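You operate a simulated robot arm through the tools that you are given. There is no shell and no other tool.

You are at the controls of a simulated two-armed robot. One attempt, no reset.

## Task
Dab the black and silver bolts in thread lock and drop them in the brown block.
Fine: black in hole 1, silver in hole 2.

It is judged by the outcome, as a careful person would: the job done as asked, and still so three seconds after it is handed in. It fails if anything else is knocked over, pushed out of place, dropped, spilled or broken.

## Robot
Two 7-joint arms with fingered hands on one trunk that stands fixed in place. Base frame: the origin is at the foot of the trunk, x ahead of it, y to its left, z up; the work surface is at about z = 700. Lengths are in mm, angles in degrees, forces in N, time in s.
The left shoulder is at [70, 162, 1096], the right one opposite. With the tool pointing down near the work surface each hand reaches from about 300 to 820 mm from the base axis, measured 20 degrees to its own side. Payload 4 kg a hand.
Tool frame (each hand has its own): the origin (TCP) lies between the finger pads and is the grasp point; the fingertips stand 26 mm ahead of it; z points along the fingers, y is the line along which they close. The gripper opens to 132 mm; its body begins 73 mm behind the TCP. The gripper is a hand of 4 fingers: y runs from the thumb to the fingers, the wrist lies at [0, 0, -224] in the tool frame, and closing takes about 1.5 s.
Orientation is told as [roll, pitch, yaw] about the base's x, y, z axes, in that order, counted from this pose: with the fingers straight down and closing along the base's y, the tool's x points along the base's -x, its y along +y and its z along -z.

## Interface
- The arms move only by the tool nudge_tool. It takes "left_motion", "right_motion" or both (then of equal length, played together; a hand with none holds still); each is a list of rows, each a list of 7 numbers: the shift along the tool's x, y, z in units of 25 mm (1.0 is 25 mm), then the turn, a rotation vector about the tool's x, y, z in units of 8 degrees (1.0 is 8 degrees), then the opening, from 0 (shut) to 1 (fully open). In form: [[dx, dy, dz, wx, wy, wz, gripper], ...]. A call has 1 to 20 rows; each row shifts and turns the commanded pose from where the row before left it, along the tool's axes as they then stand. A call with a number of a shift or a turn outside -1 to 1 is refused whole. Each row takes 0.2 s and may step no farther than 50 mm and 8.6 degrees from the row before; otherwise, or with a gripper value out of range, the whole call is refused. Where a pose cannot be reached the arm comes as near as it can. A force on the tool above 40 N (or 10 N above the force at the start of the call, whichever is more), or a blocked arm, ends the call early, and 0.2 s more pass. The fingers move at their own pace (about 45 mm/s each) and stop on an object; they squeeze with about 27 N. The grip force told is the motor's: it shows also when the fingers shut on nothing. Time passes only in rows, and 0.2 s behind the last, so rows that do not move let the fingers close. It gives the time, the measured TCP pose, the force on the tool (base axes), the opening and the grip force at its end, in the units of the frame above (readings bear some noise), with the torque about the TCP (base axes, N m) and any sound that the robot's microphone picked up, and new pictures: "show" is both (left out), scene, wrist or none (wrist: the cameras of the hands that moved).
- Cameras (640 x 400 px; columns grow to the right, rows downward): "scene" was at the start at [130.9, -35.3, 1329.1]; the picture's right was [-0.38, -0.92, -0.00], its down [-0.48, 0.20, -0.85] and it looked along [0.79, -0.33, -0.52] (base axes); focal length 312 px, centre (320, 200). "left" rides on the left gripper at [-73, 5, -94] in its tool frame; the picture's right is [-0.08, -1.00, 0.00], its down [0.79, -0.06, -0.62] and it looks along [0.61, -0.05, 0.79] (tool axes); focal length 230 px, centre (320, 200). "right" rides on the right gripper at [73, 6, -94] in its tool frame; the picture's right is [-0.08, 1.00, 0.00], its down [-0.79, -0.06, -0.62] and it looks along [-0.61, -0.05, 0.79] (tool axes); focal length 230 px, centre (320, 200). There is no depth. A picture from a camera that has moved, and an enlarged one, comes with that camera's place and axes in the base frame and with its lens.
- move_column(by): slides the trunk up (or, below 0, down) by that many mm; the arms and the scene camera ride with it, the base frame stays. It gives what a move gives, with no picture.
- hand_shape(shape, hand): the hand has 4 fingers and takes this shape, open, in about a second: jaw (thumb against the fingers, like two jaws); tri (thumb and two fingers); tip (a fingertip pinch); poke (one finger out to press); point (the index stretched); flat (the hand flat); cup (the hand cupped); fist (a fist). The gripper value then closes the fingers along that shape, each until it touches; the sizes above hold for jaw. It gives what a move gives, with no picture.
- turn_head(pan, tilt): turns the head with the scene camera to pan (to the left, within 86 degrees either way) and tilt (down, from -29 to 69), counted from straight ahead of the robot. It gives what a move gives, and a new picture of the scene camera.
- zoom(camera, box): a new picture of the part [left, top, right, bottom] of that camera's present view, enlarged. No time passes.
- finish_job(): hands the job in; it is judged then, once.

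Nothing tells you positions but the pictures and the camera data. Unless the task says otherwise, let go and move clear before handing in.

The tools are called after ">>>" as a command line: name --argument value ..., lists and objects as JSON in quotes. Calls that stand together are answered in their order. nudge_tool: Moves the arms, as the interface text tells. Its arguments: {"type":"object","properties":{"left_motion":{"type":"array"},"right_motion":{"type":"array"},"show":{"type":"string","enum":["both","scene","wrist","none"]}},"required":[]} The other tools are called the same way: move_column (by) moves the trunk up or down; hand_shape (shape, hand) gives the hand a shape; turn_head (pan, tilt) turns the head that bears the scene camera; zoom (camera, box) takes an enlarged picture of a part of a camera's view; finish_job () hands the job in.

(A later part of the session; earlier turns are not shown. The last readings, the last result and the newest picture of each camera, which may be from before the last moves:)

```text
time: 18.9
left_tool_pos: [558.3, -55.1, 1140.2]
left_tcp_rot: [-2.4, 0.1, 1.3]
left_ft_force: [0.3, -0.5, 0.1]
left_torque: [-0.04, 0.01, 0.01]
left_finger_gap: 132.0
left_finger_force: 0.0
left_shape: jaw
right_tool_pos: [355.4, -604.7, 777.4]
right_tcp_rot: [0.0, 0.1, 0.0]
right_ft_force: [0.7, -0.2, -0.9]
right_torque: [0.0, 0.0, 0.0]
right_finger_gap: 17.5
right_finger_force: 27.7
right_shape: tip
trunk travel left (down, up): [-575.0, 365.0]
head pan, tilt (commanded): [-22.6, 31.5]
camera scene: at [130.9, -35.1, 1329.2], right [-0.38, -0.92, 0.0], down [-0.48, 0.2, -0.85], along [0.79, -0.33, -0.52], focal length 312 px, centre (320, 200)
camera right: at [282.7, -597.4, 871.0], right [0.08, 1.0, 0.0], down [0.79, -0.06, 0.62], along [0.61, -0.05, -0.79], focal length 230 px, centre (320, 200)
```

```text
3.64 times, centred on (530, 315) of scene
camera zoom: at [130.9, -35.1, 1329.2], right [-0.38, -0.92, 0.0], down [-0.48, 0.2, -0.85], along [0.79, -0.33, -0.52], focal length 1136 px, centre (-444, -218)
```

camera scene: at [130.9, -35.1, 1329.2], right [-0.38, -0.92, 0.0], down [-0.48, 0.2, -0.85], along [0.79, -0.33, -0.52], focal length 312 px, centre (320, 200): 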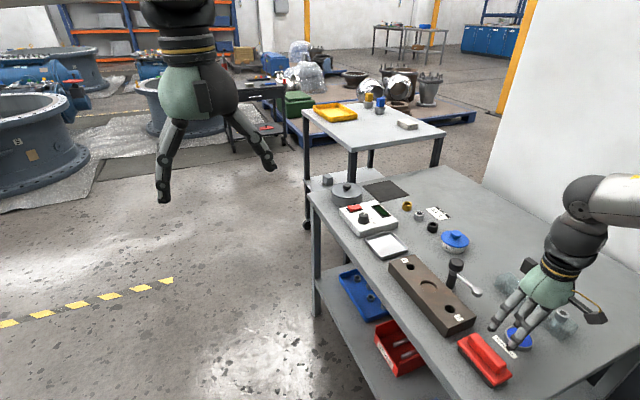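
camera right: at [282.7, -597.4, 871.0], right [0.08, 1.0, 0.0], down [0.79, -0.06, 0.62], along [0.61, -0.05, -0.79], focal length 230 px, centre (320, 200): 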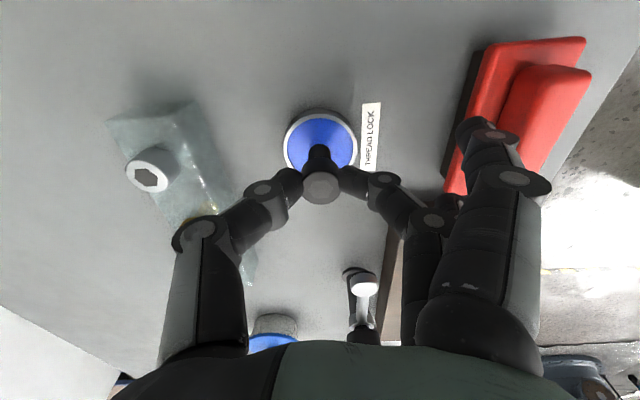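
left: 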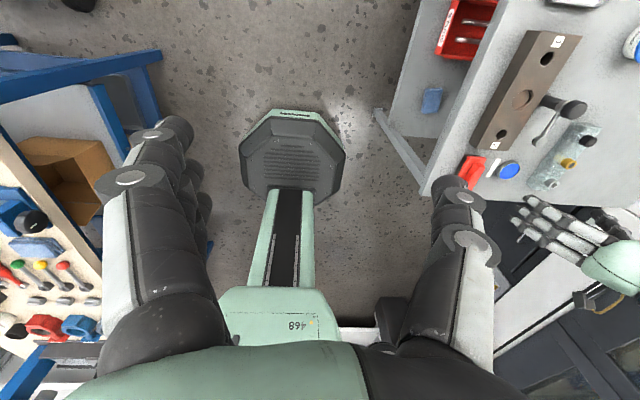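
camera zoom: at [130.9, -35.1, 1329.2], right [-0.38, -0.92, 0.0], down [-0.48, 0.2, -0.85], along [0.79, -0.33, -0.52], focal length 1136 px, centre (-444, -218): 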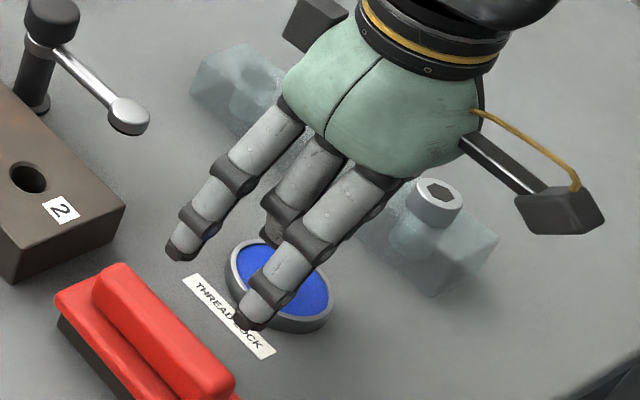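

The bolt tip is centred over the blue surface about 10 mm up. I'll lower in small steps and watch the force.

>>> nudge_tool --right_motion '[[0, 0, 0.1, 0, 0, 0, 0], [0, 0, 0.1, 0, 0, 0, 0], [0, 0, 0.1, 0, 0, 0, 0], [0, 0, 0, 0, 0, 0, 0]]' --show "wrist"

>>> zoom --camera "right" --box '[280, 100, 360, 170]'

```text
time: 19.9
left_tool_pos: [558.1, -53.7, 1140.3]
left_tcp_rot: [-2.2, -0.1, 1.4]
left_ft_force: [-0.1, 0.4, -0.2]
left_torque: [0.03, 0.0, 0.04]
left_finger_gap: 131.9
left_finger_force: 0.1
left_shape: jaw
right_tool_pos: [355.4, -604.9, 769.9]
right_tcp_rot: [0.0, 0.0, 0.0]
right_ft_force: [0.3, -0.3, -0.5]
right_torque: [-0.02, -0.02, -0.03]
right_finger_gap: 17.5
right_finger_force: 27.0
right_shape: tip
trunk travel left (down, up): [-575.0, 365.0]
head pan, tilt (commanded): [-22.6, 31.5]
camera right: at [282.2, -597.6, 863.2], right [0.08, 1.0, 0.0], down [0.78, -0.06, 0.62], along [0.61, -0.05, -0.79], focal length 230 px, centre (320, 200)
```

right: 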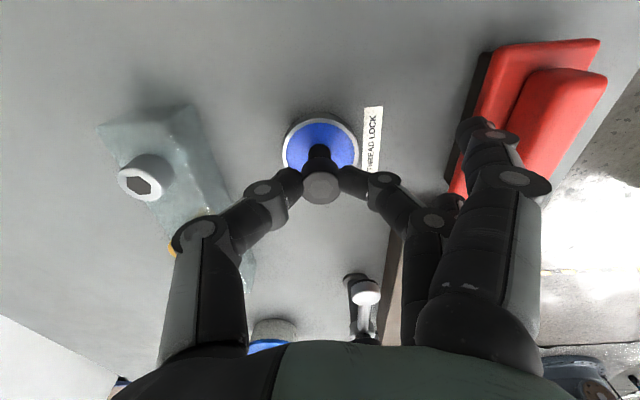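

```text
5.71 times, centred on (320, 135) of right
camera zoom: at [282.2, -597.6, 863.2], right [0.08, 1.0, 0.0], down [0.78, -0.06, 0.62], along [0.61, -0.05, -0.79], focal length 1315 px, centre (320, 571)
```

zoom: 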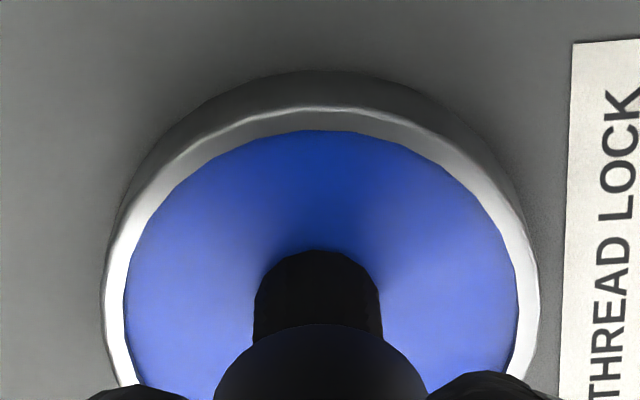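

No contact yet (TCP z 769.9), but the contact shadow is tightening. I'll continue down a few more millimetres in tiny steps.

>>> nudge_tool --right_motion '[[0, 0, 0.08, 0, 0, 0, 0], [0, 0, 0.08, 0, 0, 0, 0], [0, 0, 0, 0, 0, 0, 0]]' --show "wrist"

>>> zoom --camera "right" --box '[280, 100, 360, 170]'

```text
time: 20.7
left_tool_pos: [556.1, -52.5, 1139.3]
left_tcp_rot: [-2.3, -0.1, 1.4]
left_ft_force: [-0.6, -0.1, 0.0]
left_torque: [0.01, 0.04, -0.02]
left_finger_gap: 131.9
left_finger_force: 0.1
left_shape: jaw
right_tool_pos: [354.9, -603.9, 768.8]
right_tcp_rot: [-0.1, -0.3, 0.0]
right_ft_force: [-0.6, -4.3, 17.8]
right_torque: [-0.09, -0.01, 0.0]
right_finger_gap: 18.4
right_finger_force: 27.0
right_shape: tip
trunk travel left (down, up): [-575.0, 365.0]
head pan, tilt (commanded): [-22.6, 31.5]
camera right: at [281.6, -596.4, 861.4], right [0.08, 1.0, 0.0], down [0.78, -0.06, 0.62], along [0.62, -0.05, -0.79], focal length 230 px, centre (320, 200)
```

right: 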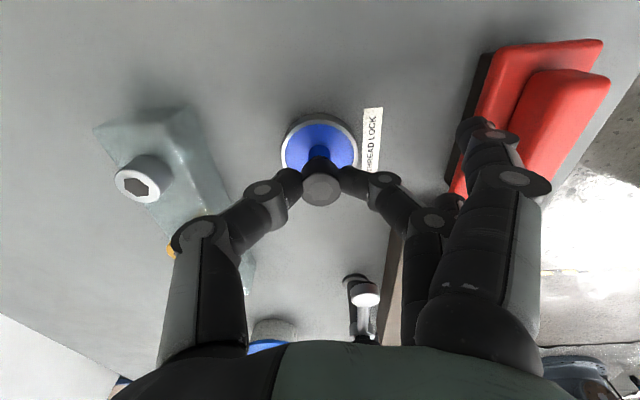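

```text
5.71 times, centred on (320, 135) of right
camera zoom: at [281.6, -596.4, 861.4], right [0.08, 1.0, 0.0], down [0.78, -0.06, 0.62], along [0.62, -0.05, -0.79], focal length 1315 px, centre (320, 571)
```

zoom: 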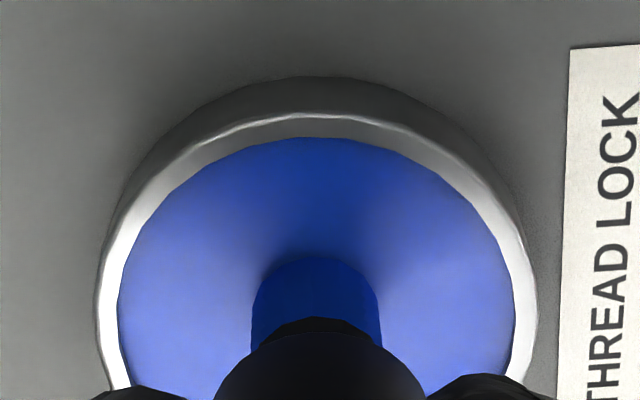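

The tip touched (≈18 N) and the shank turned blue, so it's coated. I'll lift straight off and check how the bolt hangs.

>>> nudge_tool --right_motion '[[0, 0, -0.15, 0, 0, 0, 0], [0, 0, -0.25, 0, 0, 0, 0], [0, 0, -0.6, 0, 0, 0, 0], [0, 0, -0.8, 0, 0, 0, 0], [0, 0, -0.8, 0, 0, 0, 0], [0, 0, -0.8, 0, 0, 0, 0], [0, 0, -0.8, 0, 0, 0, 0], [0, 0, 0, 0, 0, 0, 0]]'

>>> zoom --camera "right" --box '[240, 100, 400, 220]'

>>> zoom --camera "scene" --box '[470, 220, 610, 360]'

```text
time: 22.5
left_tool_pos: [557.9, -54.6, 1139.5]
left_tcp_rot: [-2.2, -0.1, 1.5]
left_ft_force: [-0.2, -0.2, 1.1]
left_torque: [0.01, -0.01, 0.0]
left_finger_gap: 131.9
left_finger_force: 0.1
left_shape: jaw
right_tool_pos: [352.5, -605.5, 872.9]
right_tcp_rot: [0.1, 0.0, 0.0]
right_ft_force: [0.3, -0.1, -0.8]
right_torque: [0.01, 0.03, -0.03]
right_finger_gap: 18.2
right_finger_force: 27.0
right_shape: tip
trunk travel left (down, up): [-575.0, 365.0]
head pan, tilt (commanded): [-22.6, 31.5]
camera scene: at [131.2, -35.7, 1329.1], right [-0.38, -0.92, 0.0], down [-0.48, 0.2, -0.85], along [0.79, -0.33, -0.52], focal length 312 px, centre (320, 200)
camera right: at [279.5, -598.0, 965.2], right [0.08, 1.0, 0.0], down [0.79, -0.06, 0.62], along [0.61, -0.05, -0.79], focal length 230 px, centre (320, 200)
```

scene: 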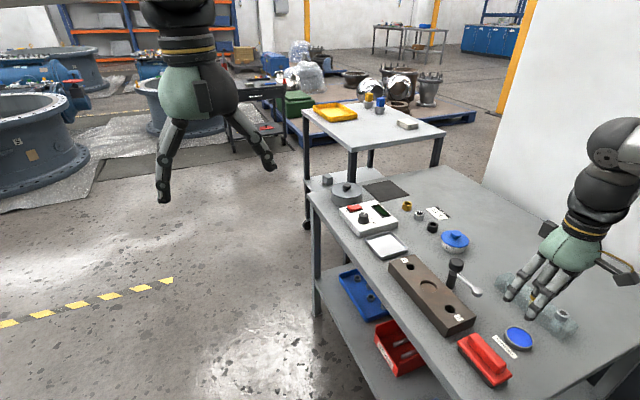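
right: 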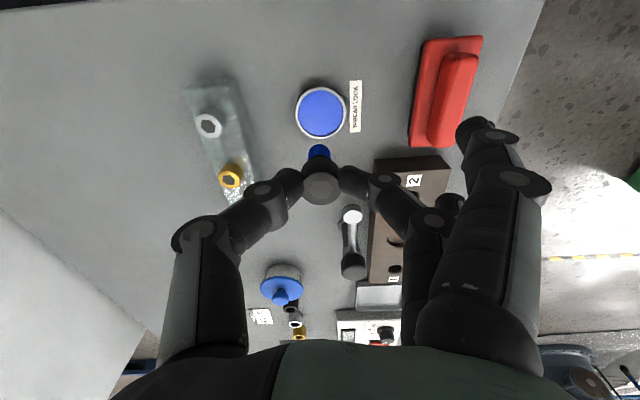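

```text
3.33 times, centred on (320, 160) of right
camera zoom: at [279.5, -598.0, 965.2], right [0.08, 1.0, 0.0], down [0.79, -0.06, 0.62], along [0.61, -0.05, -0.79], focal length 767 px, centre (320, 333)
```

zoom: 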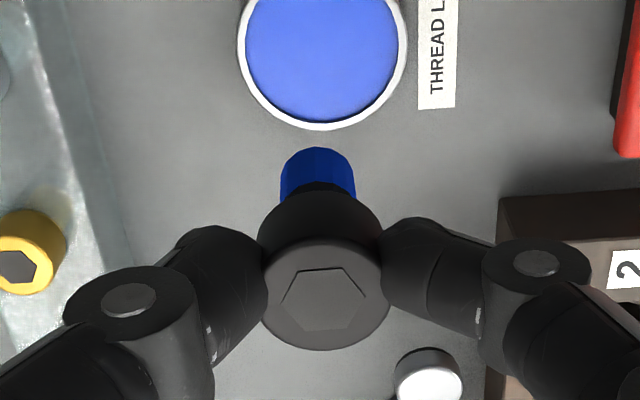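

```text
2.86 times, centred on (540, 290) of scene
camera zoom: at [131.2, -35.7, 1329.1], right [-0.38, -0.92, 0.0], down [-0.48, 0.2, -0.85], along [0.79, -0.33, -0.52], focal length 893 px, centre (-309, -57)
```

zoom: 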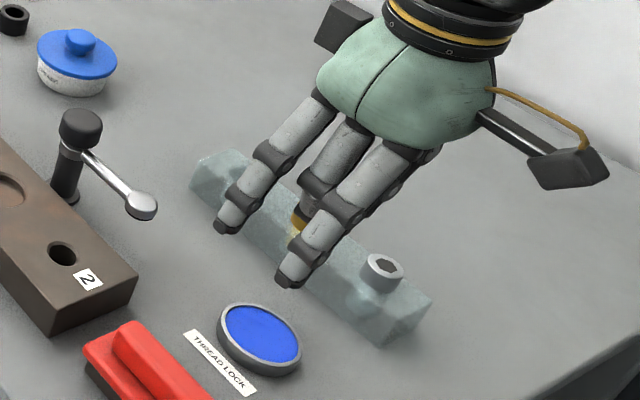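

The bolt is still straight with its shank coated blue. I'll raise it further and carry it to above hole 1 at ≈(609,-499).

>>> nudge_tool --right_motion '[[0, 0, -0.5, 0, 0, 0, 0], [0, 0, -0.6, 0, 0, 0, 0], [-0.93, 0.385, 0, 0, 0, 0, 0], [-0.93, 0.385, 0, 0, 0, 0, 0], [-0.93, 0.385, 0, 0, 0, 0, 0], [-0.93, 0.385, 0, 0, 0, 0, 0], [-0.93, 0.385, 0, 0, 0, 0, 0], [-0.93, 0.385, 0, 0, 0, 0, 0], [-0.93, 0.385, 0, 0, 0, 0, 0], [-0.93, 0.385, 0, 0, 0, 0, 0], [-0.93, 0.385, 0, 0, 0, 0, 0], [-0.93, 0.385, 0, 0, 0, 0, 0], [-0.93, 0.385, 0, 0, 0, 0, 0], [0, 0, 0, 0, 0, 0, 0]]'

>>> zoom --camera "right" --box '[220, 60, 420, 220]'

>>> zoom --camera "scene" --box '[360, 180, 520, 320]'

```text
time: 25.5
left_tool_pos: [557.4, -55.2, 1139.3]
left_tcp_rot: [-2.2, 0.1, 1.4]
left_ft_force: [-0.2, 0.7, 0.4]
left_torque: [0.04, -0.03, 0.0]
left_finger_gap: 131.8
left_finger_force: 0.1
left_shape: jaw
right_tool_pos: [610.5, -496.6, 897.4]
right_tcp_rot: [-0.1, -0.1, 0.1]
right_ft_force: [-0.4, -0.2, -0.6]
right_torque: [0.02, -0.01, 0.02]
right_finger_gap: 18.4
right_finger_force: 26.9
right_shape: tip
trunk travel left (down, up): [-575.0, 365.0]
head pan, tilt (commanded): [-22.6, 31.5]
camera scene: at [130.3, -35.9, 1329.2], right [-0.38, -0.92, 0.0], down [-0.48, 0.2, -0.85], along [0.79, -0.33, -0.52], focal length 312 px, centre (320, 200)
camera right: at [536.9, -489.1, 991.2], right [0.08, 1.0, 0.0], down [0.78, -0.06, 0.62], along [0.61, -0.05, -0.79], focal length 230 px, centre (320, 200)
```

scene: 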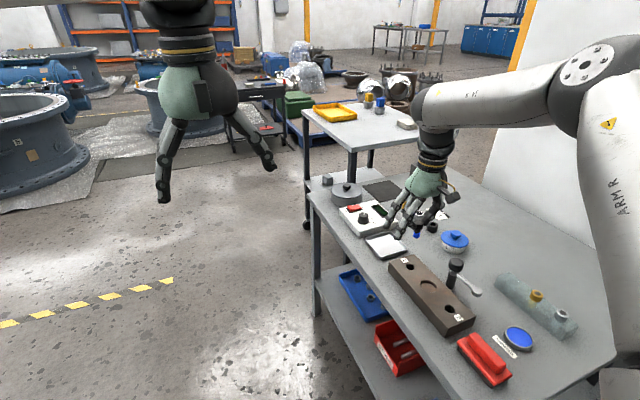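
right: 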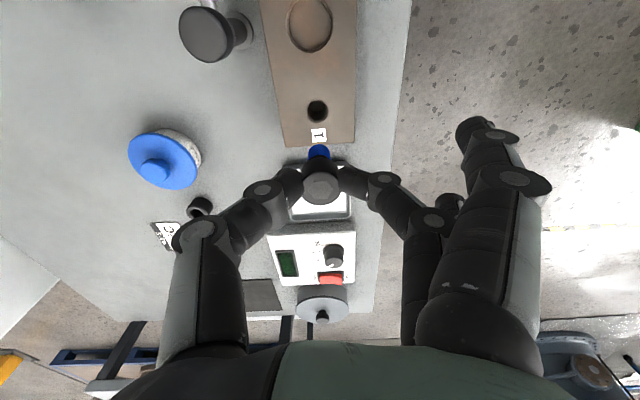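

```text
2.50 times, centred on (320, 140) of right
camera zoom: at [536.9, -489.1, 991.2], right [0.08, 1.0, 0.0], down [0.78, -0.06, 0.62], along [0.61, -0.05, -0.79], focal length 575 px, centre (320, 350)
```

zoom: 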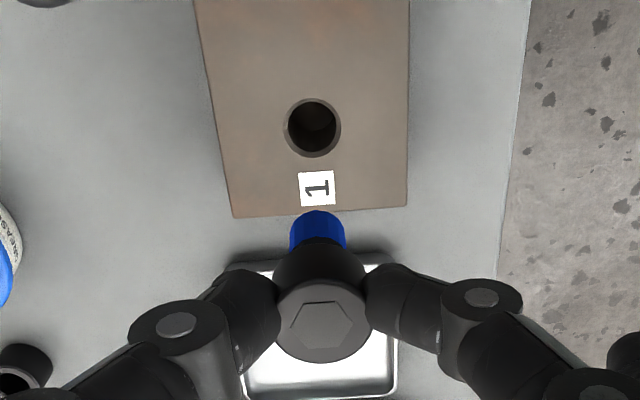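

```text
2.86 times, centred on (440, 250) of scene
camera zoom: at [130.3, -35.9, 1329.2], right [-0.38, -0.92, 0.0], down [-0.48, 0.2, -0.85], along [0.79, -0.33, -0.52], focal length 893 px, centre (-23, 57)
```

zoom: 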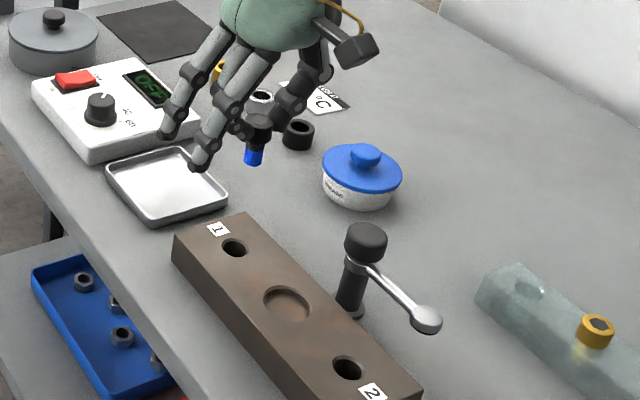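

Hole 1 reads ≈(613,-498.7) at the block top. I'll correct by +3.2 mm in x and −3 mm in y, then lower so the tip is about 10 mm above the block.

>>> nudge_tool --right_motion '[[-0.13, -0.12, 0.5, 0, 0, 0, 0], [0, 0, 0.7, 0, 0, 0, 0], [0, 0, 0.7, 0, 0, 0, 0], [0, 0, 0.7, 0, 0, 0, 0], [0, 0, 0.6, 0, 0, 0, 0], [0, 0, 0.4, 0, 0, 0, 0], [0, 0, 0, 0, 0, 0, 0]]'

>>> zoom --camera "right" --box '[260, 90, 380, 210]'

>>> zoom --camera "scene" --box '[370, 190, 490, 300]'

```text
time: 27.1
left_tool_pos: [558.7, -55.2, 1139.6]
left_tcp_rot: [-2.2, 0.0, 1.4]
left_ft_force: [-0.2, 0.1, 0.1]
left_torque: [0.0, 0.0, 0.01]
left_finger_gap: 132.0
left_finger_force: 0.1
left_shape: jaw
right_tool_pos: [611.4, -501.1, 810.0]
right_tcp_rot: [0.0, 0.0, 0.0]
right_ft_force: [-0.6, -0.7, -1.9]
right_torque: [-0.02, 0.04, 0.01]
right_finger_gap: 18.1
right_finger_force: 27.0
right_shape: tip
trunk travel left (down, up): [-575.0, 365.0]
head pan, tilt (commanded): [-22.6, 31.5]
camera scene: at [131.0, -35.3, 1329.1], right [-0.38, -0.92, 0.0], down [-0.48, 0.2, -0.85], along [0.79, -0.33, -0.52], focal length 312 px, centre (320, 200)
camera right: at [539.0, -493.7, 902.4], right [0.08, 1.0, 0.0], down [0.78, -0.06, 0.62], along [0.61, -0.05, -0.79], focal length 230 px, centre (320, 200)
```

scene: 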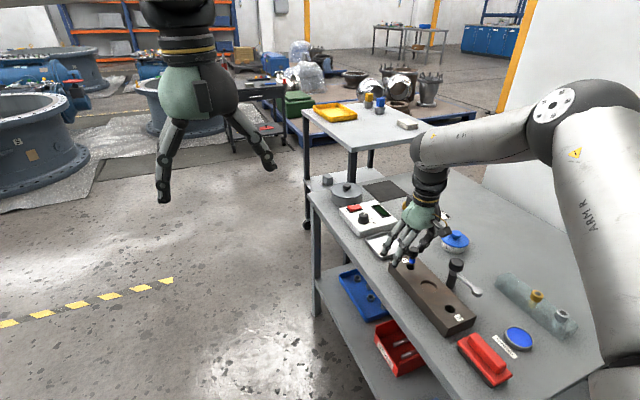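
right: 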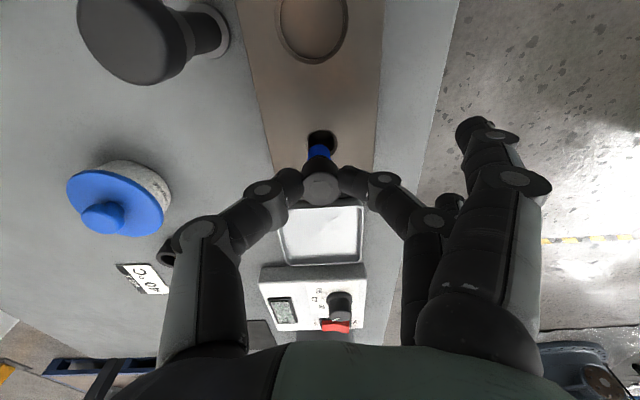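

```text
3.33 times, centred on (320, 150) of right
camera zoom: at [539.0, -493.7, 902.4], right [0.08, 1.0, 0.0], down [0.78, -0.06, 0.62], along [0.61, -0.05, -0.79], focal length 767 px, centre (320, 367)
```

zoom: 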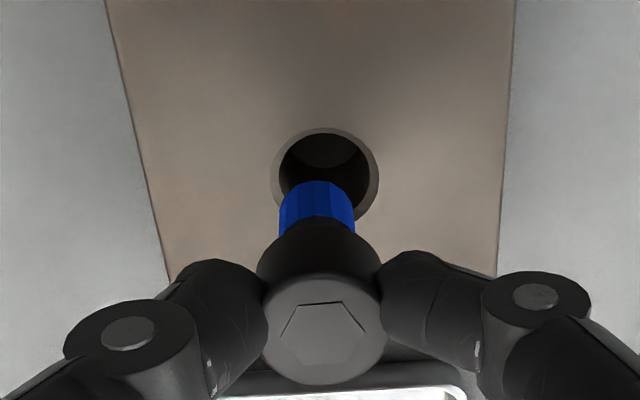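

```text
3.64 times, centred on (430, 245) of scene
camera zoom: at [131.0, -35.3, 1329.1], right [-0.38, -0.92, 0.0], down [-0.48, 0.2, -0.85], along [0.79, -0.33, -0.52], focal length 1136 px, centre (-80, 36)
```

zoom: 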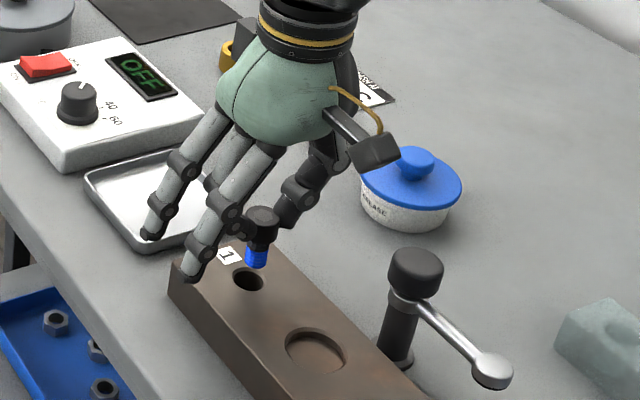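

The hole is about 1–2 mm toward +y of the shank. I'll nudge over and lower to just above the rim, then check again.

>>> nudge_tool --right_motion '[[-0.03, 0.065, 0, 0, 0, 0, 0], [0, 0, 0.2, 0, 0, 0, 0], [0, 0, 0.2, 0, 0, 0, 0], [0, 0, 0, 0, 0, 0, 0]]'

>>> zoom --camera "right" --box '[260, 90, 380, 210]'

>>> zoom --camera "scene" --box '[390, 230, 450, 290]'

```text
time: 28.1
left_tool_pos: [558.7, -54.0, 1139.9]
left_tcp_rot: [-2.3, 0.0, 1.4]
left_ft_force: [0.0, 0.6, 0.6]
left_torque: [-0.04, -0.03, 0.0]
left_finger_gap: 132.0
left_finger_force: 0.0
left_shape: jaw
right_tool_pos: [614.1, -499.3, 798.6]
right_tcp_rot: [-0.1, 0.0, 0.1]
right_ft_force: [0.3, -0.2, -1.1]
right_torque: [0.0, -0.03, 0.03]
right_finger_gap: 18.1
right_finger_force: 27.3
right_shape: tip
trunk travel left (down, up): [-575.0, 365.0]
head pan, tilt (commanded): [-22.6, 31.5]
camera scene: at [131.0, -35.3, 1329.1], right [-0.38, -0.92, 0.0], down [-0.48, 0.2, -0.85], along [0.79, -0.33, -0.52], focal length 312 px, centre (320, 200)
camera right: at [540.4, -492.1, 891.7], right [0.08, 1.0, 0.0], down [0.79, -0.06, 0.62], along [0.61, -0.05, -0.79], focal length 230 px, centre (320, 200)
```

scene: 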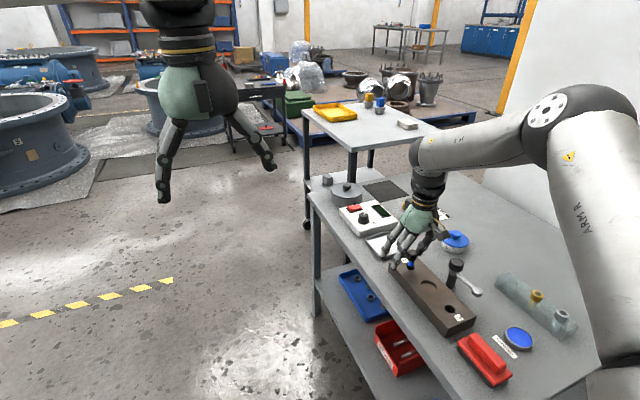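
right: 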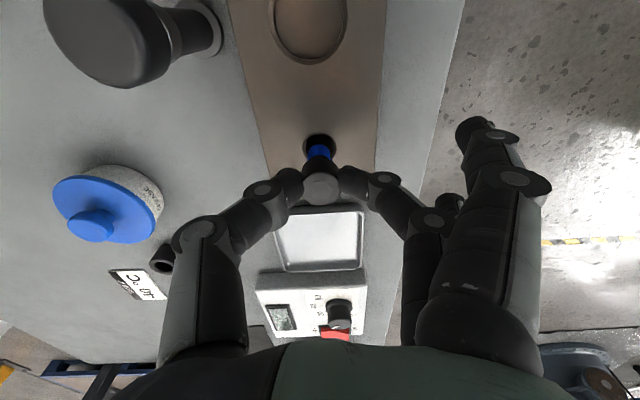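

```text
3.33 times, centred on (320, 150) of right
camera zoom: at [540.4, -492.1, 891.7], right [0.08, 1.0, 0.0], down [0.79, -0.06, 0.62], along [0.61, -0.05, -0.79], focal length 767 px, centre (320, 367)
```

zoom: 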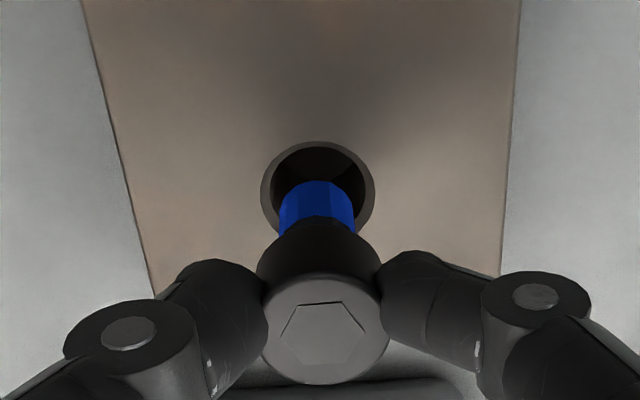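

```text
6.67 times, centred on (420, 260) of scene
camera zoom: at [131.0, -35.3, 1329.1], right [-0.38, -0.92, 0.0], down [-0.48, 0.2, -0.85], along [0.79, -0.33, -0.52], focal length 2083 px, centre (-347, -200)
```

zoom: 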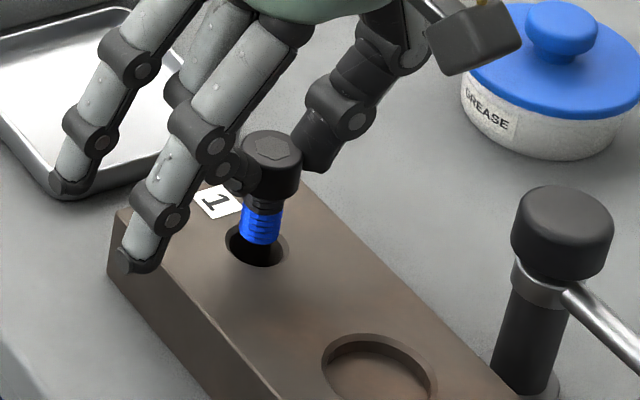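

The shank tip is right over hole 1 and centred. I'll descend gently into the hole, watching the force.

>>> nudge_tool --right_motion '[[0.02, 0, 0.1, 0, 0, 0, 0], [0, 0, 0.1, 0, 0, 0, 0], [0, 0, 0.1, 0, 0, 0, 0], [0, 0, 0.1, 0, 0, 0, 0], [0, 0, 0, 0, 0, 0, 0]]' --show "wrist"

>>> zoom --camera "right" --box '[260, 90, 380, 210]'

>>> zoom --camera "scene" --box '[390, 230, 450, 290]'

```text
time: 29.3
left_tool_pos: [558.0, -54.3, 1140.2]
left_tcp_rot: [-2.1, 0.1, 1.5]
left_ft_force: [-0.4, 0.7, 0.0]
left_torque: [-0.01, -0.02, -0.01]
left_finger_gap: 132.0
left_finger_force: 0.0
left_shape: jaw
right_tool_pos: [613.7, -499.1, 788.0]
right_tcp_rot: [0.0, -0.1, 0.0]
right_ft_force: [0.0, 0.1, -0.4]
right_torque: [0.0, -0.01, -0.02]
right_finger_gap: 18.2
right_finger_force: 26.8
right_shape: tip
trunk travel left (down, up): [-575.0, 365.0]
head pan, tilt (commanded): [-22.6, 31.5]
camera right: at [540.4, -492.6, 881.8], right [0.08, 1.0, 0.0], down [0.79, -0.06, 0.62], along [0.61, -0.05, -0.79], focal length 230 px, centre (320, 200)
```

right: 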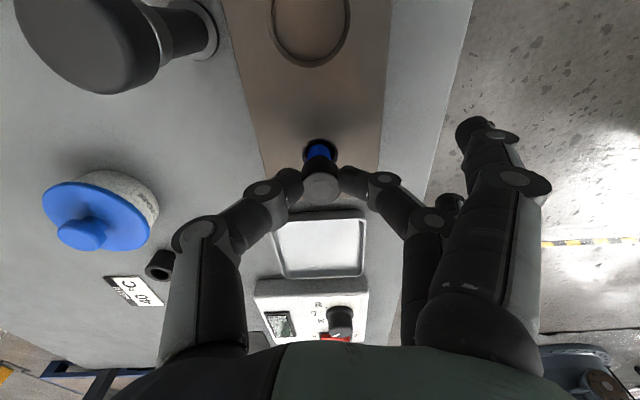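

```text
3.33 times, centred on (320, 150) of right
camera zoom: at [540.4, -492.6, 881.8], right [0.08, 1.0, 0.0], down [0.79, -0.06, 0.62], along [0.61, -0.05, -0.79], focal length 767 px, centre (320, 367)
```

zoom: 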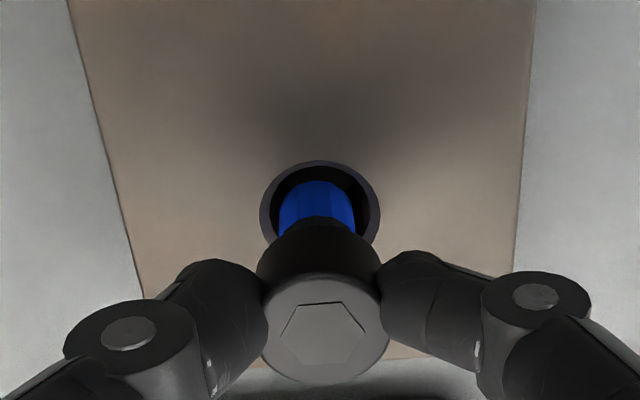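

```text
6.67 times, centred on (420, 260) of scene
camera zoom: at [131.1, -35.3, 1329.1], right [-0.38, -0.92, 0.0], down [-0.48, 0.2, -0.85], along [0.79, -0.33, -0.52], focal length 2083 px, centre (-347, -200)
```

zoom: 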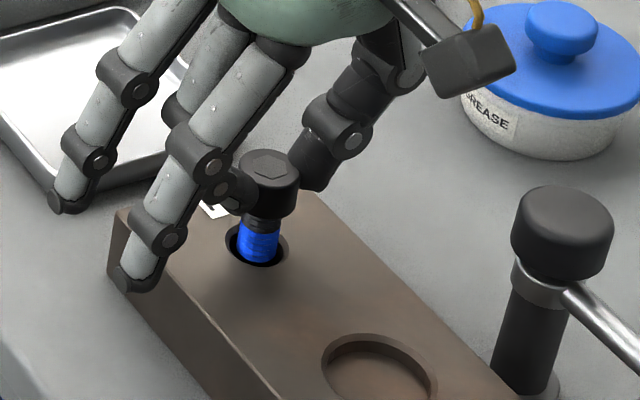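

It's inside the hole with no contact force. I'll continue down to about 3 mm above seated.

>>> nudge_tool --right_motion '[[0, 0, 0.1, 0, 0, 0, 0], [0, 0, 0.1, 0, 0, 0, 0], [0, 0, 0.1, 0, 0, 0, 0], [0, 0, 0.1, 0, 0, 0, 0], [0, 0, 0.1, 0, 0, 0, 0], [0, 0, 0.1, 0, 0, 0, 0], [0, 0, 0, 0, 0, 0, 0]]' --show "wrist"

>>> zoom --camera "right" --box '[260, 90, 380, 210]'

>>> zoom --camera "scene" --box '[390, 230, 450, 290]'

```text
time: 30.9
left_tool_pos: [559.3, -54.7, 1140.6]
left_tcp_rot: [-2.2, 0.0, 1.3]
left_ft_force: [-0.3, 0.5, 1.2]
left_torque: [0.0, 0.02, -0.02]
left_finger_gap: 132.1
left_finger_force: 0.0
left_shape: jaw
right_tool_pos: [613.3, -501.3, 773.6]
right_tcp_rot: [0.1, 0.1, -0.1]
right_ft_force: [0.2, 0.7, -0.3]
right_torque: [-0.02, 0.0, -0.02]
right_finger_gap: 17.9
right_finger_force: 26.9
right_shape: tip
trunk travel left (down, up): [-575.0, 365.0]
head pan, tilt (commanded): [-22.6, 31.5]
camera right: at [540.1, -493.9, 866.4], right [0.08, 1.0, 0.0], down [0.79, -0.06, 0.62], along [0.61, -0.05, -0.79], focal length 230 px, centre (320, 200)
```

right: 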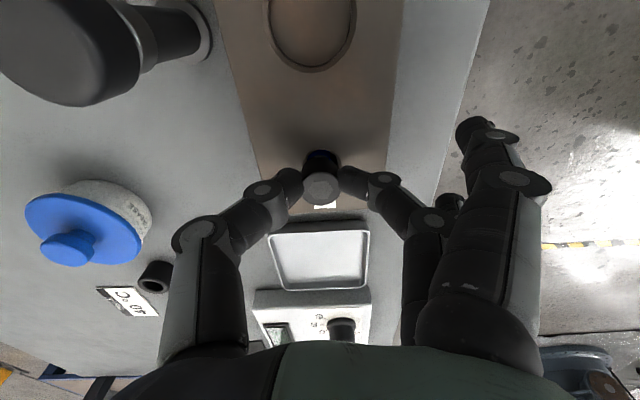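

```text
3.33 times, centred on (320, 150) of right
camera zoom: at [540.1, -493.9, 866.4], right [0.08, 1.0, 0.0], down [0.79, -0.06, 0.62], along [0.61, -0.05, -0.79], focal length 767 px, centre (320, 367)
```

zoom: 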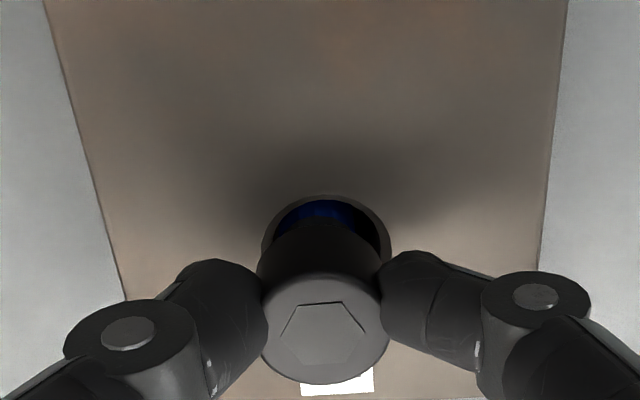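

```text
6.67 times, centred on (420, 260) of scene
camera zoom: at [131.1, -35.3, 1329.1], right [-0.38, -0.92, 0.0], down [-0.48, 0.2, -0.85], along [0.79, -0.33, -0.52], focal length 2083 px, centre (-347, -200)
```

zoom: 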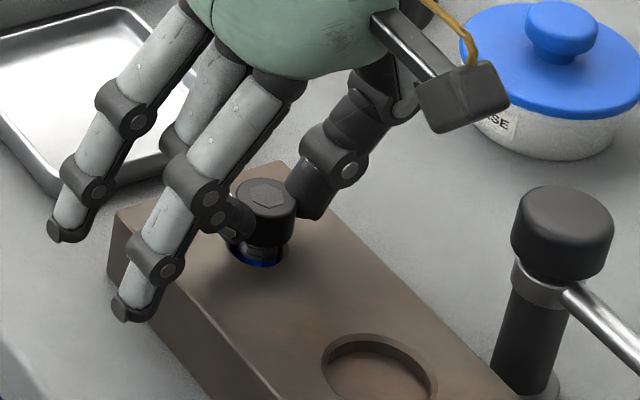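

The shank is deep in hole 1 and nearly seated. I'll go down about 3 mm more, then open to let it drop in.

>>> nudge_tool --right_motion '[[0, 0, 0.06, 0, 0, 0, 0], [0, 0, 0.06, 0, 0, 0, 0], [0, 0, 0, 0, 0, 0, 0], [0, 0, 0, 0, 0, 0, 0.15], [0, 0, 0, 0, 0, 0, 0.25], [0, 0, 0, 0, 0, 0, 0.4], [0, 0, 0, 0, 0, 0, 0.4], [0, 0, 0, 0, 0, 0, 0.4]]'

>>> zoom --camera "right" --box '[240, 90, 400, 230]'

>>> zoom --camera "scene" --box '[390, 230, 450, 290]'

```text
time: 32.7
left_tool_pos: [558.5, -53.2, 1139.1]
left_tcp_rot: [-2.3, 0.0, 1.4]
left_ft_force: [0.1, 0.5, -0.3]
left_torque: [0.02, 0.0, -0.04]
left_finger_gap: 132.0
left_finger_force: 0.0
left_shape: jaw
right_tool_pos: [613.2, -500.9, 771.2]
right_tcp_rot: [0.0, 0.0, 0.0]
right_ft_force: [0.2, 0.1, 0.4]
right_torque: [0.0, 0.0, 0.02]
right_finger_gap: 52.2
right_finger_force: 0.0
right_shape: tip
trunk travel left (down, up): [-575.0, 365.0]
head pan, tilt (commanded): [-22.6, 31.5]
camera scene: at [131.0, -35.3, 1329.1], right [-0.38, -0.92, 0.0], down [-0.48, 0.2, -0.85], along [0.79, -0.33, -0.52], focal length 312 px, centre (320, 200)
camera right: at [539.6, -493.2, 863.9], right [0.08, 1.0, 0.0], down [0.79, -0.06, 0.62], along [0.61, -0.05, -0.79], focal length 230 px, centre (320, 200)
```

scene: 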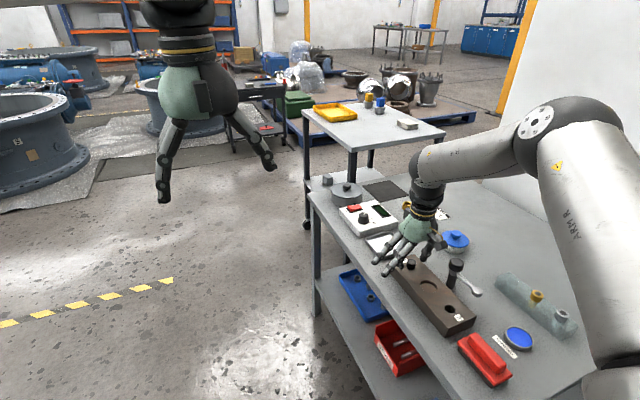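
right: 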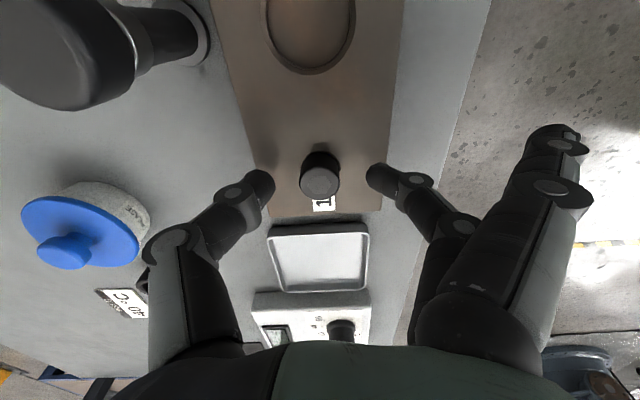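

```text
2.86 times, centred on (320, 160) of right
camera zoom: at [539.6, -493.2, 863.9], right [0.08, 1.0, 0.0], down [0.79, -0.06, 0.62], along [0.61, -0.05, -0.79], focal length 657 px, centre (320, 314)
```

zoom: 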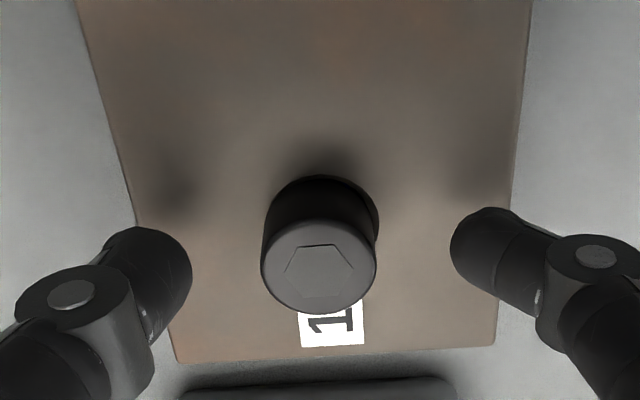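

```text
6.67 times, centred on (420, 260) of scene
camera zoom: at [131.0, -35.3, 1329.1], right [-0.38, -0.92, 0.0], down [-0.48, 0.2, -0.85], along [0.79, -0.33, -0.52], focal length 2083 px, centre (-347, -200)
```

zoom: 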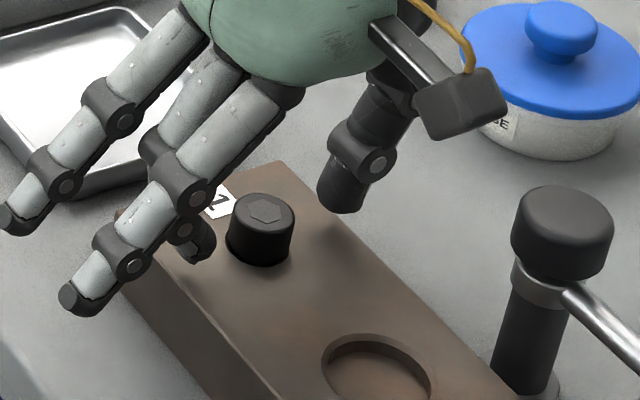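

The black bolt is seated in hole 1, with its head upright on the block. Next I rise clear and go to the silver bolt at ≈(350,-707).

>>> nudge_tool --right_motion '[[0, 0, -0.3, 0, 0, 0, 0.4], [0, 0, -0.7, 0, 0, 0, 0.4], [0, 0, -0.9, 0, 0, 0, 0.4], [0, 0, -0.9, 0, 0, 0, 0.4], [0, 0, -0.9, 0, 0, 0, 0.4], [0, 0, -0.9, 0, 0, 0, 0.4], [0, 0, -0.6, 0, 0, 0, 0.4], [0.956, -0.756, 0, 0, 0, 0, 0.4], [0.956, -0.756, 0, 0, 0, 0, 0.4], [0.956, -0.756, 0, 0, 0, 0, 0.4], [0.956, -0.756, 0, 0, 0, 0, 0.4], [0.956, -0.756, 0, 0, 0, 0, 0.4], [0.956, -0.756, 0, 0, 0, 0, 0.4], [0.956, -0.756, 0, 0, 0, 0, 0.4], [0.956, -0.756, 0, 0, 0, 0, 0.4], [0.956, -0.756, 0, 0, 0, 0, 0.4], [0.956, -0.756, 0, 0, 0, 0, 0.4], [0.956, -0.756, 0, 0, 0, 0, 0.4], [0, 0, 0, 0, 0, 0, 0.4]]'

>>> zoom --camera "right" --box '[220, 60, 420, 220]'

>>> zoom --camera "scene" --box '[360, 220, 620, 380]'

```text
time: 36.7
left_tool_pos: [558.7, -54.5, 1138.8]
left_tcp_rot: [-2.3, 0.0, 1.4]
left_ft_force: [0.4, 0.3, 0.5]
left_torque: [0.01, 0.01, -0.01]
left_finger_gap: 132.1
left_finger_force: 0.0
left_shape: jaw
right_tool_pos: [349.9, -706.6, 900.0]
right_tcp_rot: [0.0, 0.0, 0.0]
right_ft_force: [0.0, -0.2, 0.5]
right_torque: [-0.04, 0.01, -0.01]
right_finger_gap: 52.2
right_finger_force: 0.1
right_shape: tip
trunk travel left (down, up): [-575.0, 365.0]
head pan, tilt (commanded): [-22.6, 31.5]
camera scene: at [131.5, -34.9, 1329.1], right [-0.38, -0.92, 0.0], down [-0.48, 0.2, -0.85], along [0.79, -0.33, -0.52], focal length 312 px, centre (320, 200)
camera right: at [277.1, -699.4, 992.9], right [0.08, 1.0, 0.0], down [0.79, -0.06, 0.62], along [0.61, -0.05, -0.79], focal length 230 px, centre (320, 200)
```

scene: 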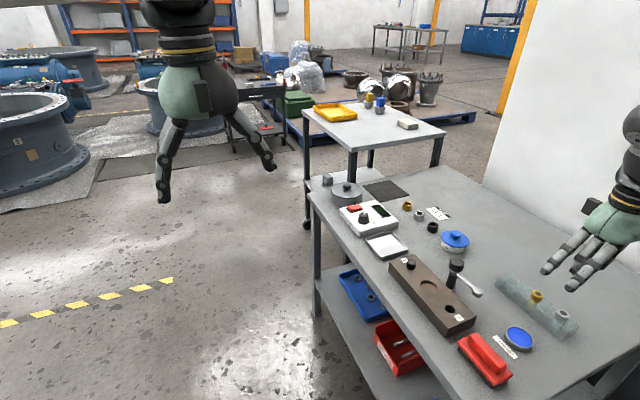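
right: 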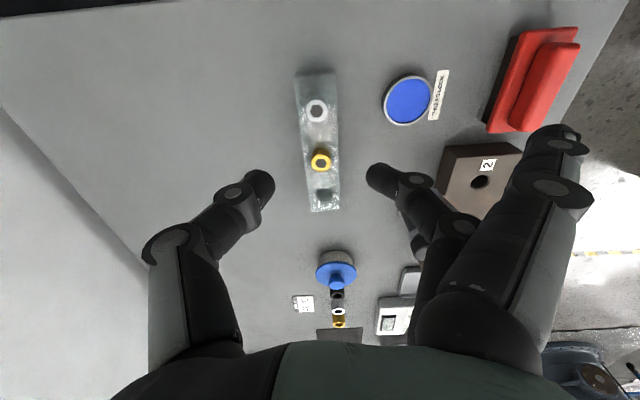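

```text
2.50 times, centred on (320, 140) of right
camera zoom: at [277.1, -699.4, 992.9], right [0.08, 1.0, 0.0], down [0.79, -0.06, 0.62], along [0.61, -0.05, -0.79], focal length 575 px, centre (320, 350)
```

zoom: 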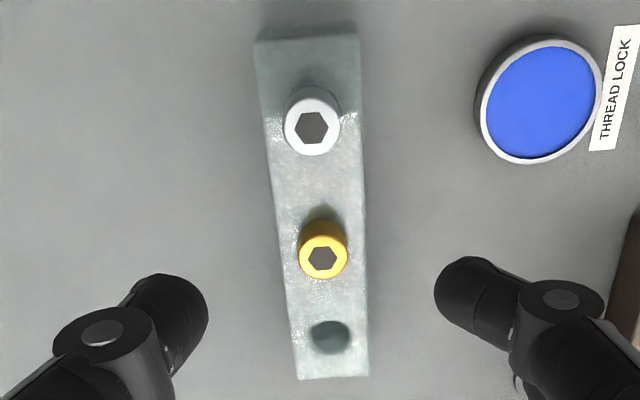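

```text
2.46 times, centred on (490, 300) of scene
camera zoom: at [131.5, -34.9, 1329.1], right [-0.38, -0.92, 0.0], down [-0.48, 0.2, -0.85], along [0.79, -0.33, -0.52], focal length 769 px, centre (-98, -46)
```

zoom: 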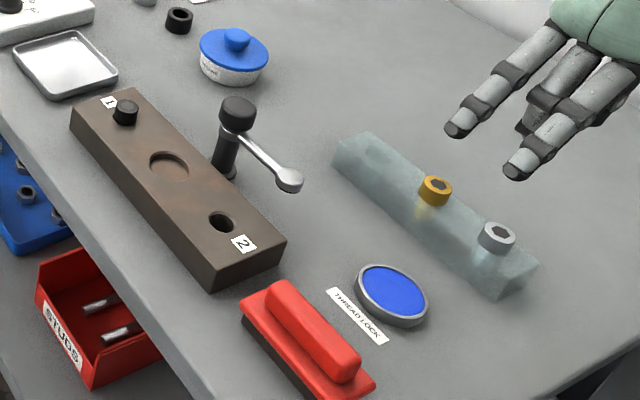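

The silver head is ≈(349,-708.7). I'll correct by −1 mm in x and −3.2 mm in y, then lower to z≈815 to refine.

>>> nudge_tool --right_motion '[[0.04, -0.128, 0.6, 0, 0, 0, 0.4], [0, 0, 0.7, 0, 0, 0, 0.4], [0, 0, 0.7, 0, 0, 0, 0.4], [0, 0, 0.7, 0, 0, 0, 0.4], [0, 0, 0.7, 0, 0, 0, 0.4], [0, 0, 0, 0, 0, 0, 0.4]]'

>>> zoom --camera "right" --box '[240, 100, 400, 220]'

>>> zoom --camera "scene" --box '[500, 220, 630, 350]'

```text
time: 38.1
left_tool_pos: [558.3, -52.9, 1139.7]
left_tcp_rot: [-2.3, 0.0, 1.4]
left_ft_force: [-0.5, 0.0, 0.1]
left_torque: [-0.01, 0.0, 0.02]
left_finger_gap: 132.0
left_finger_force: 0.1
left_shape: jaw
right_tool_pos: [349.1, -711.5, 817.0]
right_tcp_rot: [0.1, 0.1, 0.1]
right_ft_force: [-0.4, -0.2, 0.4]
right_torque: [-0.03, 0.02, -0.01]
right_finger_gap: 51.8
right_finger_force: 0.0
right_shape: tip
trunk travel left (down, up): [-575.0, 365.0]
head pan, tilt (commanded): [-22.6, 31.5]
camera scene: at [130.7, -34.9, 1329.2], right [-0.38, -0.92, 0.0], down [-0.48, 0.2, -0.85], along [0.79, -0.33, -0.52], focal length 312 px, centre (320, 200)
camera right: at [275.6, -704.5, 909.3], right [0.08, 1.0, 0.0], down [0.78, -0.06, 0.62], along [0.61, -0.05, -0.79], focal length 230 px, centre (320, 200)
```

scene: 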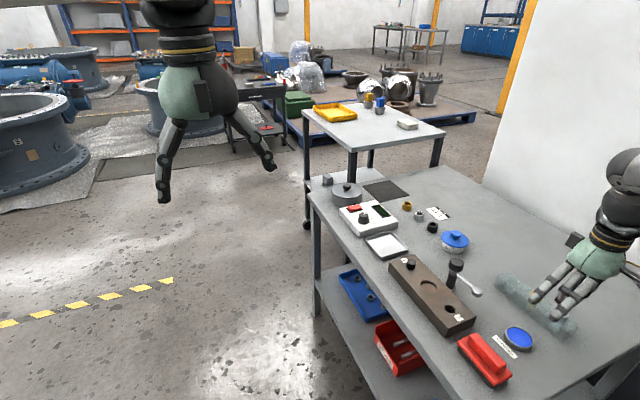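
right: 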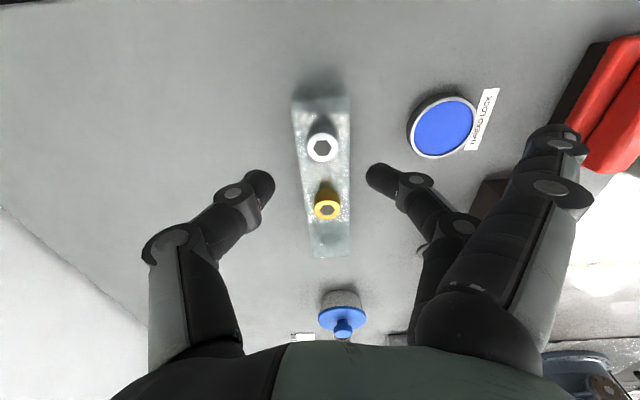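

```text
3.33 times, centred on (320, 160) of right
camera zoom: at [275.6, -704.5, 909.3], right [0.08, 1.0, 0.0], down [0.78, -0.06, 0.62], along [0.61, -0.05, -0.79], focal length 767 px, centre (320, 333)
```

zoom: 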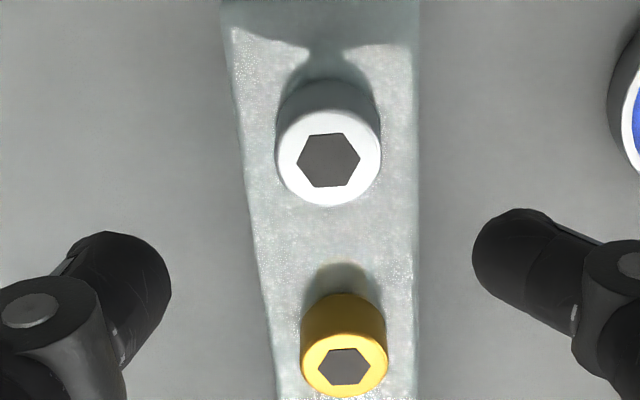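

```text
3.08 times, centred on (565, 285) of scene
camera zoom: at [130.7, -34.9, 1329.2], right [-0.38, -0.92, 0.0], down [-0.48, 0.2, -0.85], along [0.79, -0.33, -0.52], focal length 961 px, centre (-434, -62)
```

zoom: 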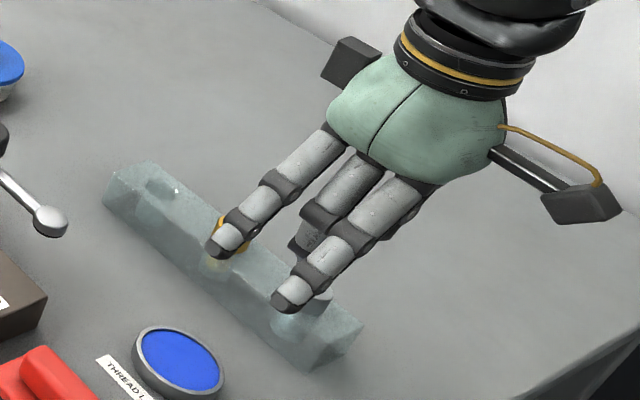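

The offset is only about +1.75 mm in y. I'll correct and descend to grasp height (TCP z≈766).

>>> nudge_tool --right_motion '[[0, 0.07, 0.5, 0, 0, 0, 0.4], [0, 0, 0.5, 0, 0, 0, 0.4], [0, 0, 0.5, 0, 0, 0, 0.4], [0, 0, 0.3, 0, 0, 0, 0.4], [0, 0, 0.22, 0, 0, 0, 0.4], [0, 0, 0, 0, 0, 0, 0.4]]'

>>> zoom --camera "right" --box '[240, 100, 400, 220]'

```text
time: 39.5
left_tool_pos: [558.4, -54.5, 1140.1]
left_tcp_rot: [-2.4, 0.0, 1.4]
left_ft_force: [0.3, 0.2, 0.4]
left_torque: [-0.01, -0.02, -0.01]
left_finger_gap: 131.9
left_finger_force: 0.0
left_shape: jaw
right_tool_pos: [346.7, -709.4, 765.7]
right_tcp_rot: [0.0, 0.0, 0.0]
right_ft_force: [0.5, 0.9, -0.8]
right_torque: [0.04, -0.01, 0.04]
right_finger_gap: 52.3
right_finger_force: 0.0
right_shape: tip
trunk travel left (down, up): [-575.0, 365.0]
head pan, tilt (commanded): [-22.6, 31.5]
camera scene: at [130.9, -35.3, 1329.1], right [-0.38, -0.92, 0.0], down [-0.48, 0.2, -0.85], along [0.79, -0.33, -0.52], focal length 312 px, centre (320, 200)
camera right: at [274.4, -702.5, 858.5], right [0.08, 1.0, 0.0], down [0.79, -0.06, 0.62], along [0.61, -0.05, -0.79], focal length 230 px, centre (320, 200)
```

scene: 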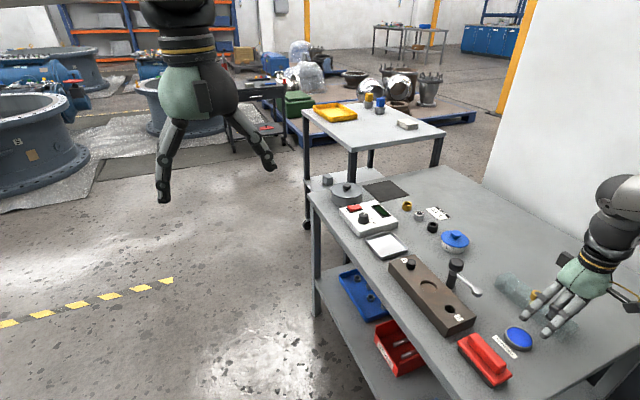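
right: 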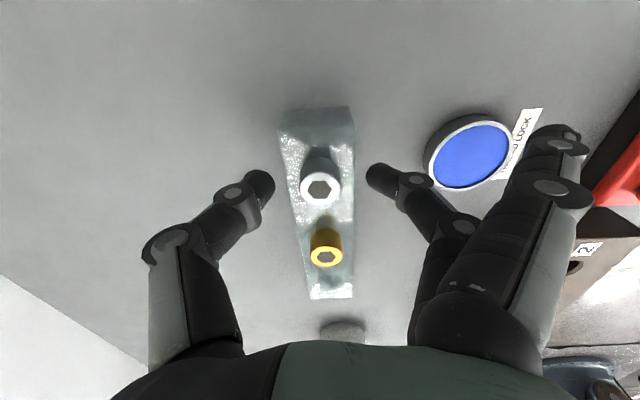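

```text
3.33 times, centred on (320, 160) of right
camera zoom: at [274.4, -702.5, 858.5], right [0.08, 1.0, 0.0], down [0.79, -0.06, 0.62], along [0.61, -0.05, -0.79], focal length 767 px, centre (320, 333)
```

zoom: 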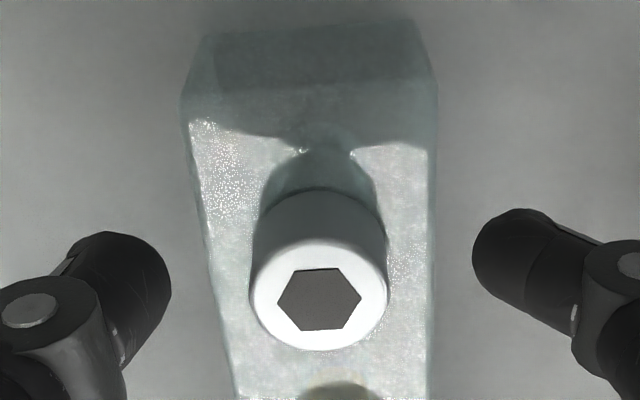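

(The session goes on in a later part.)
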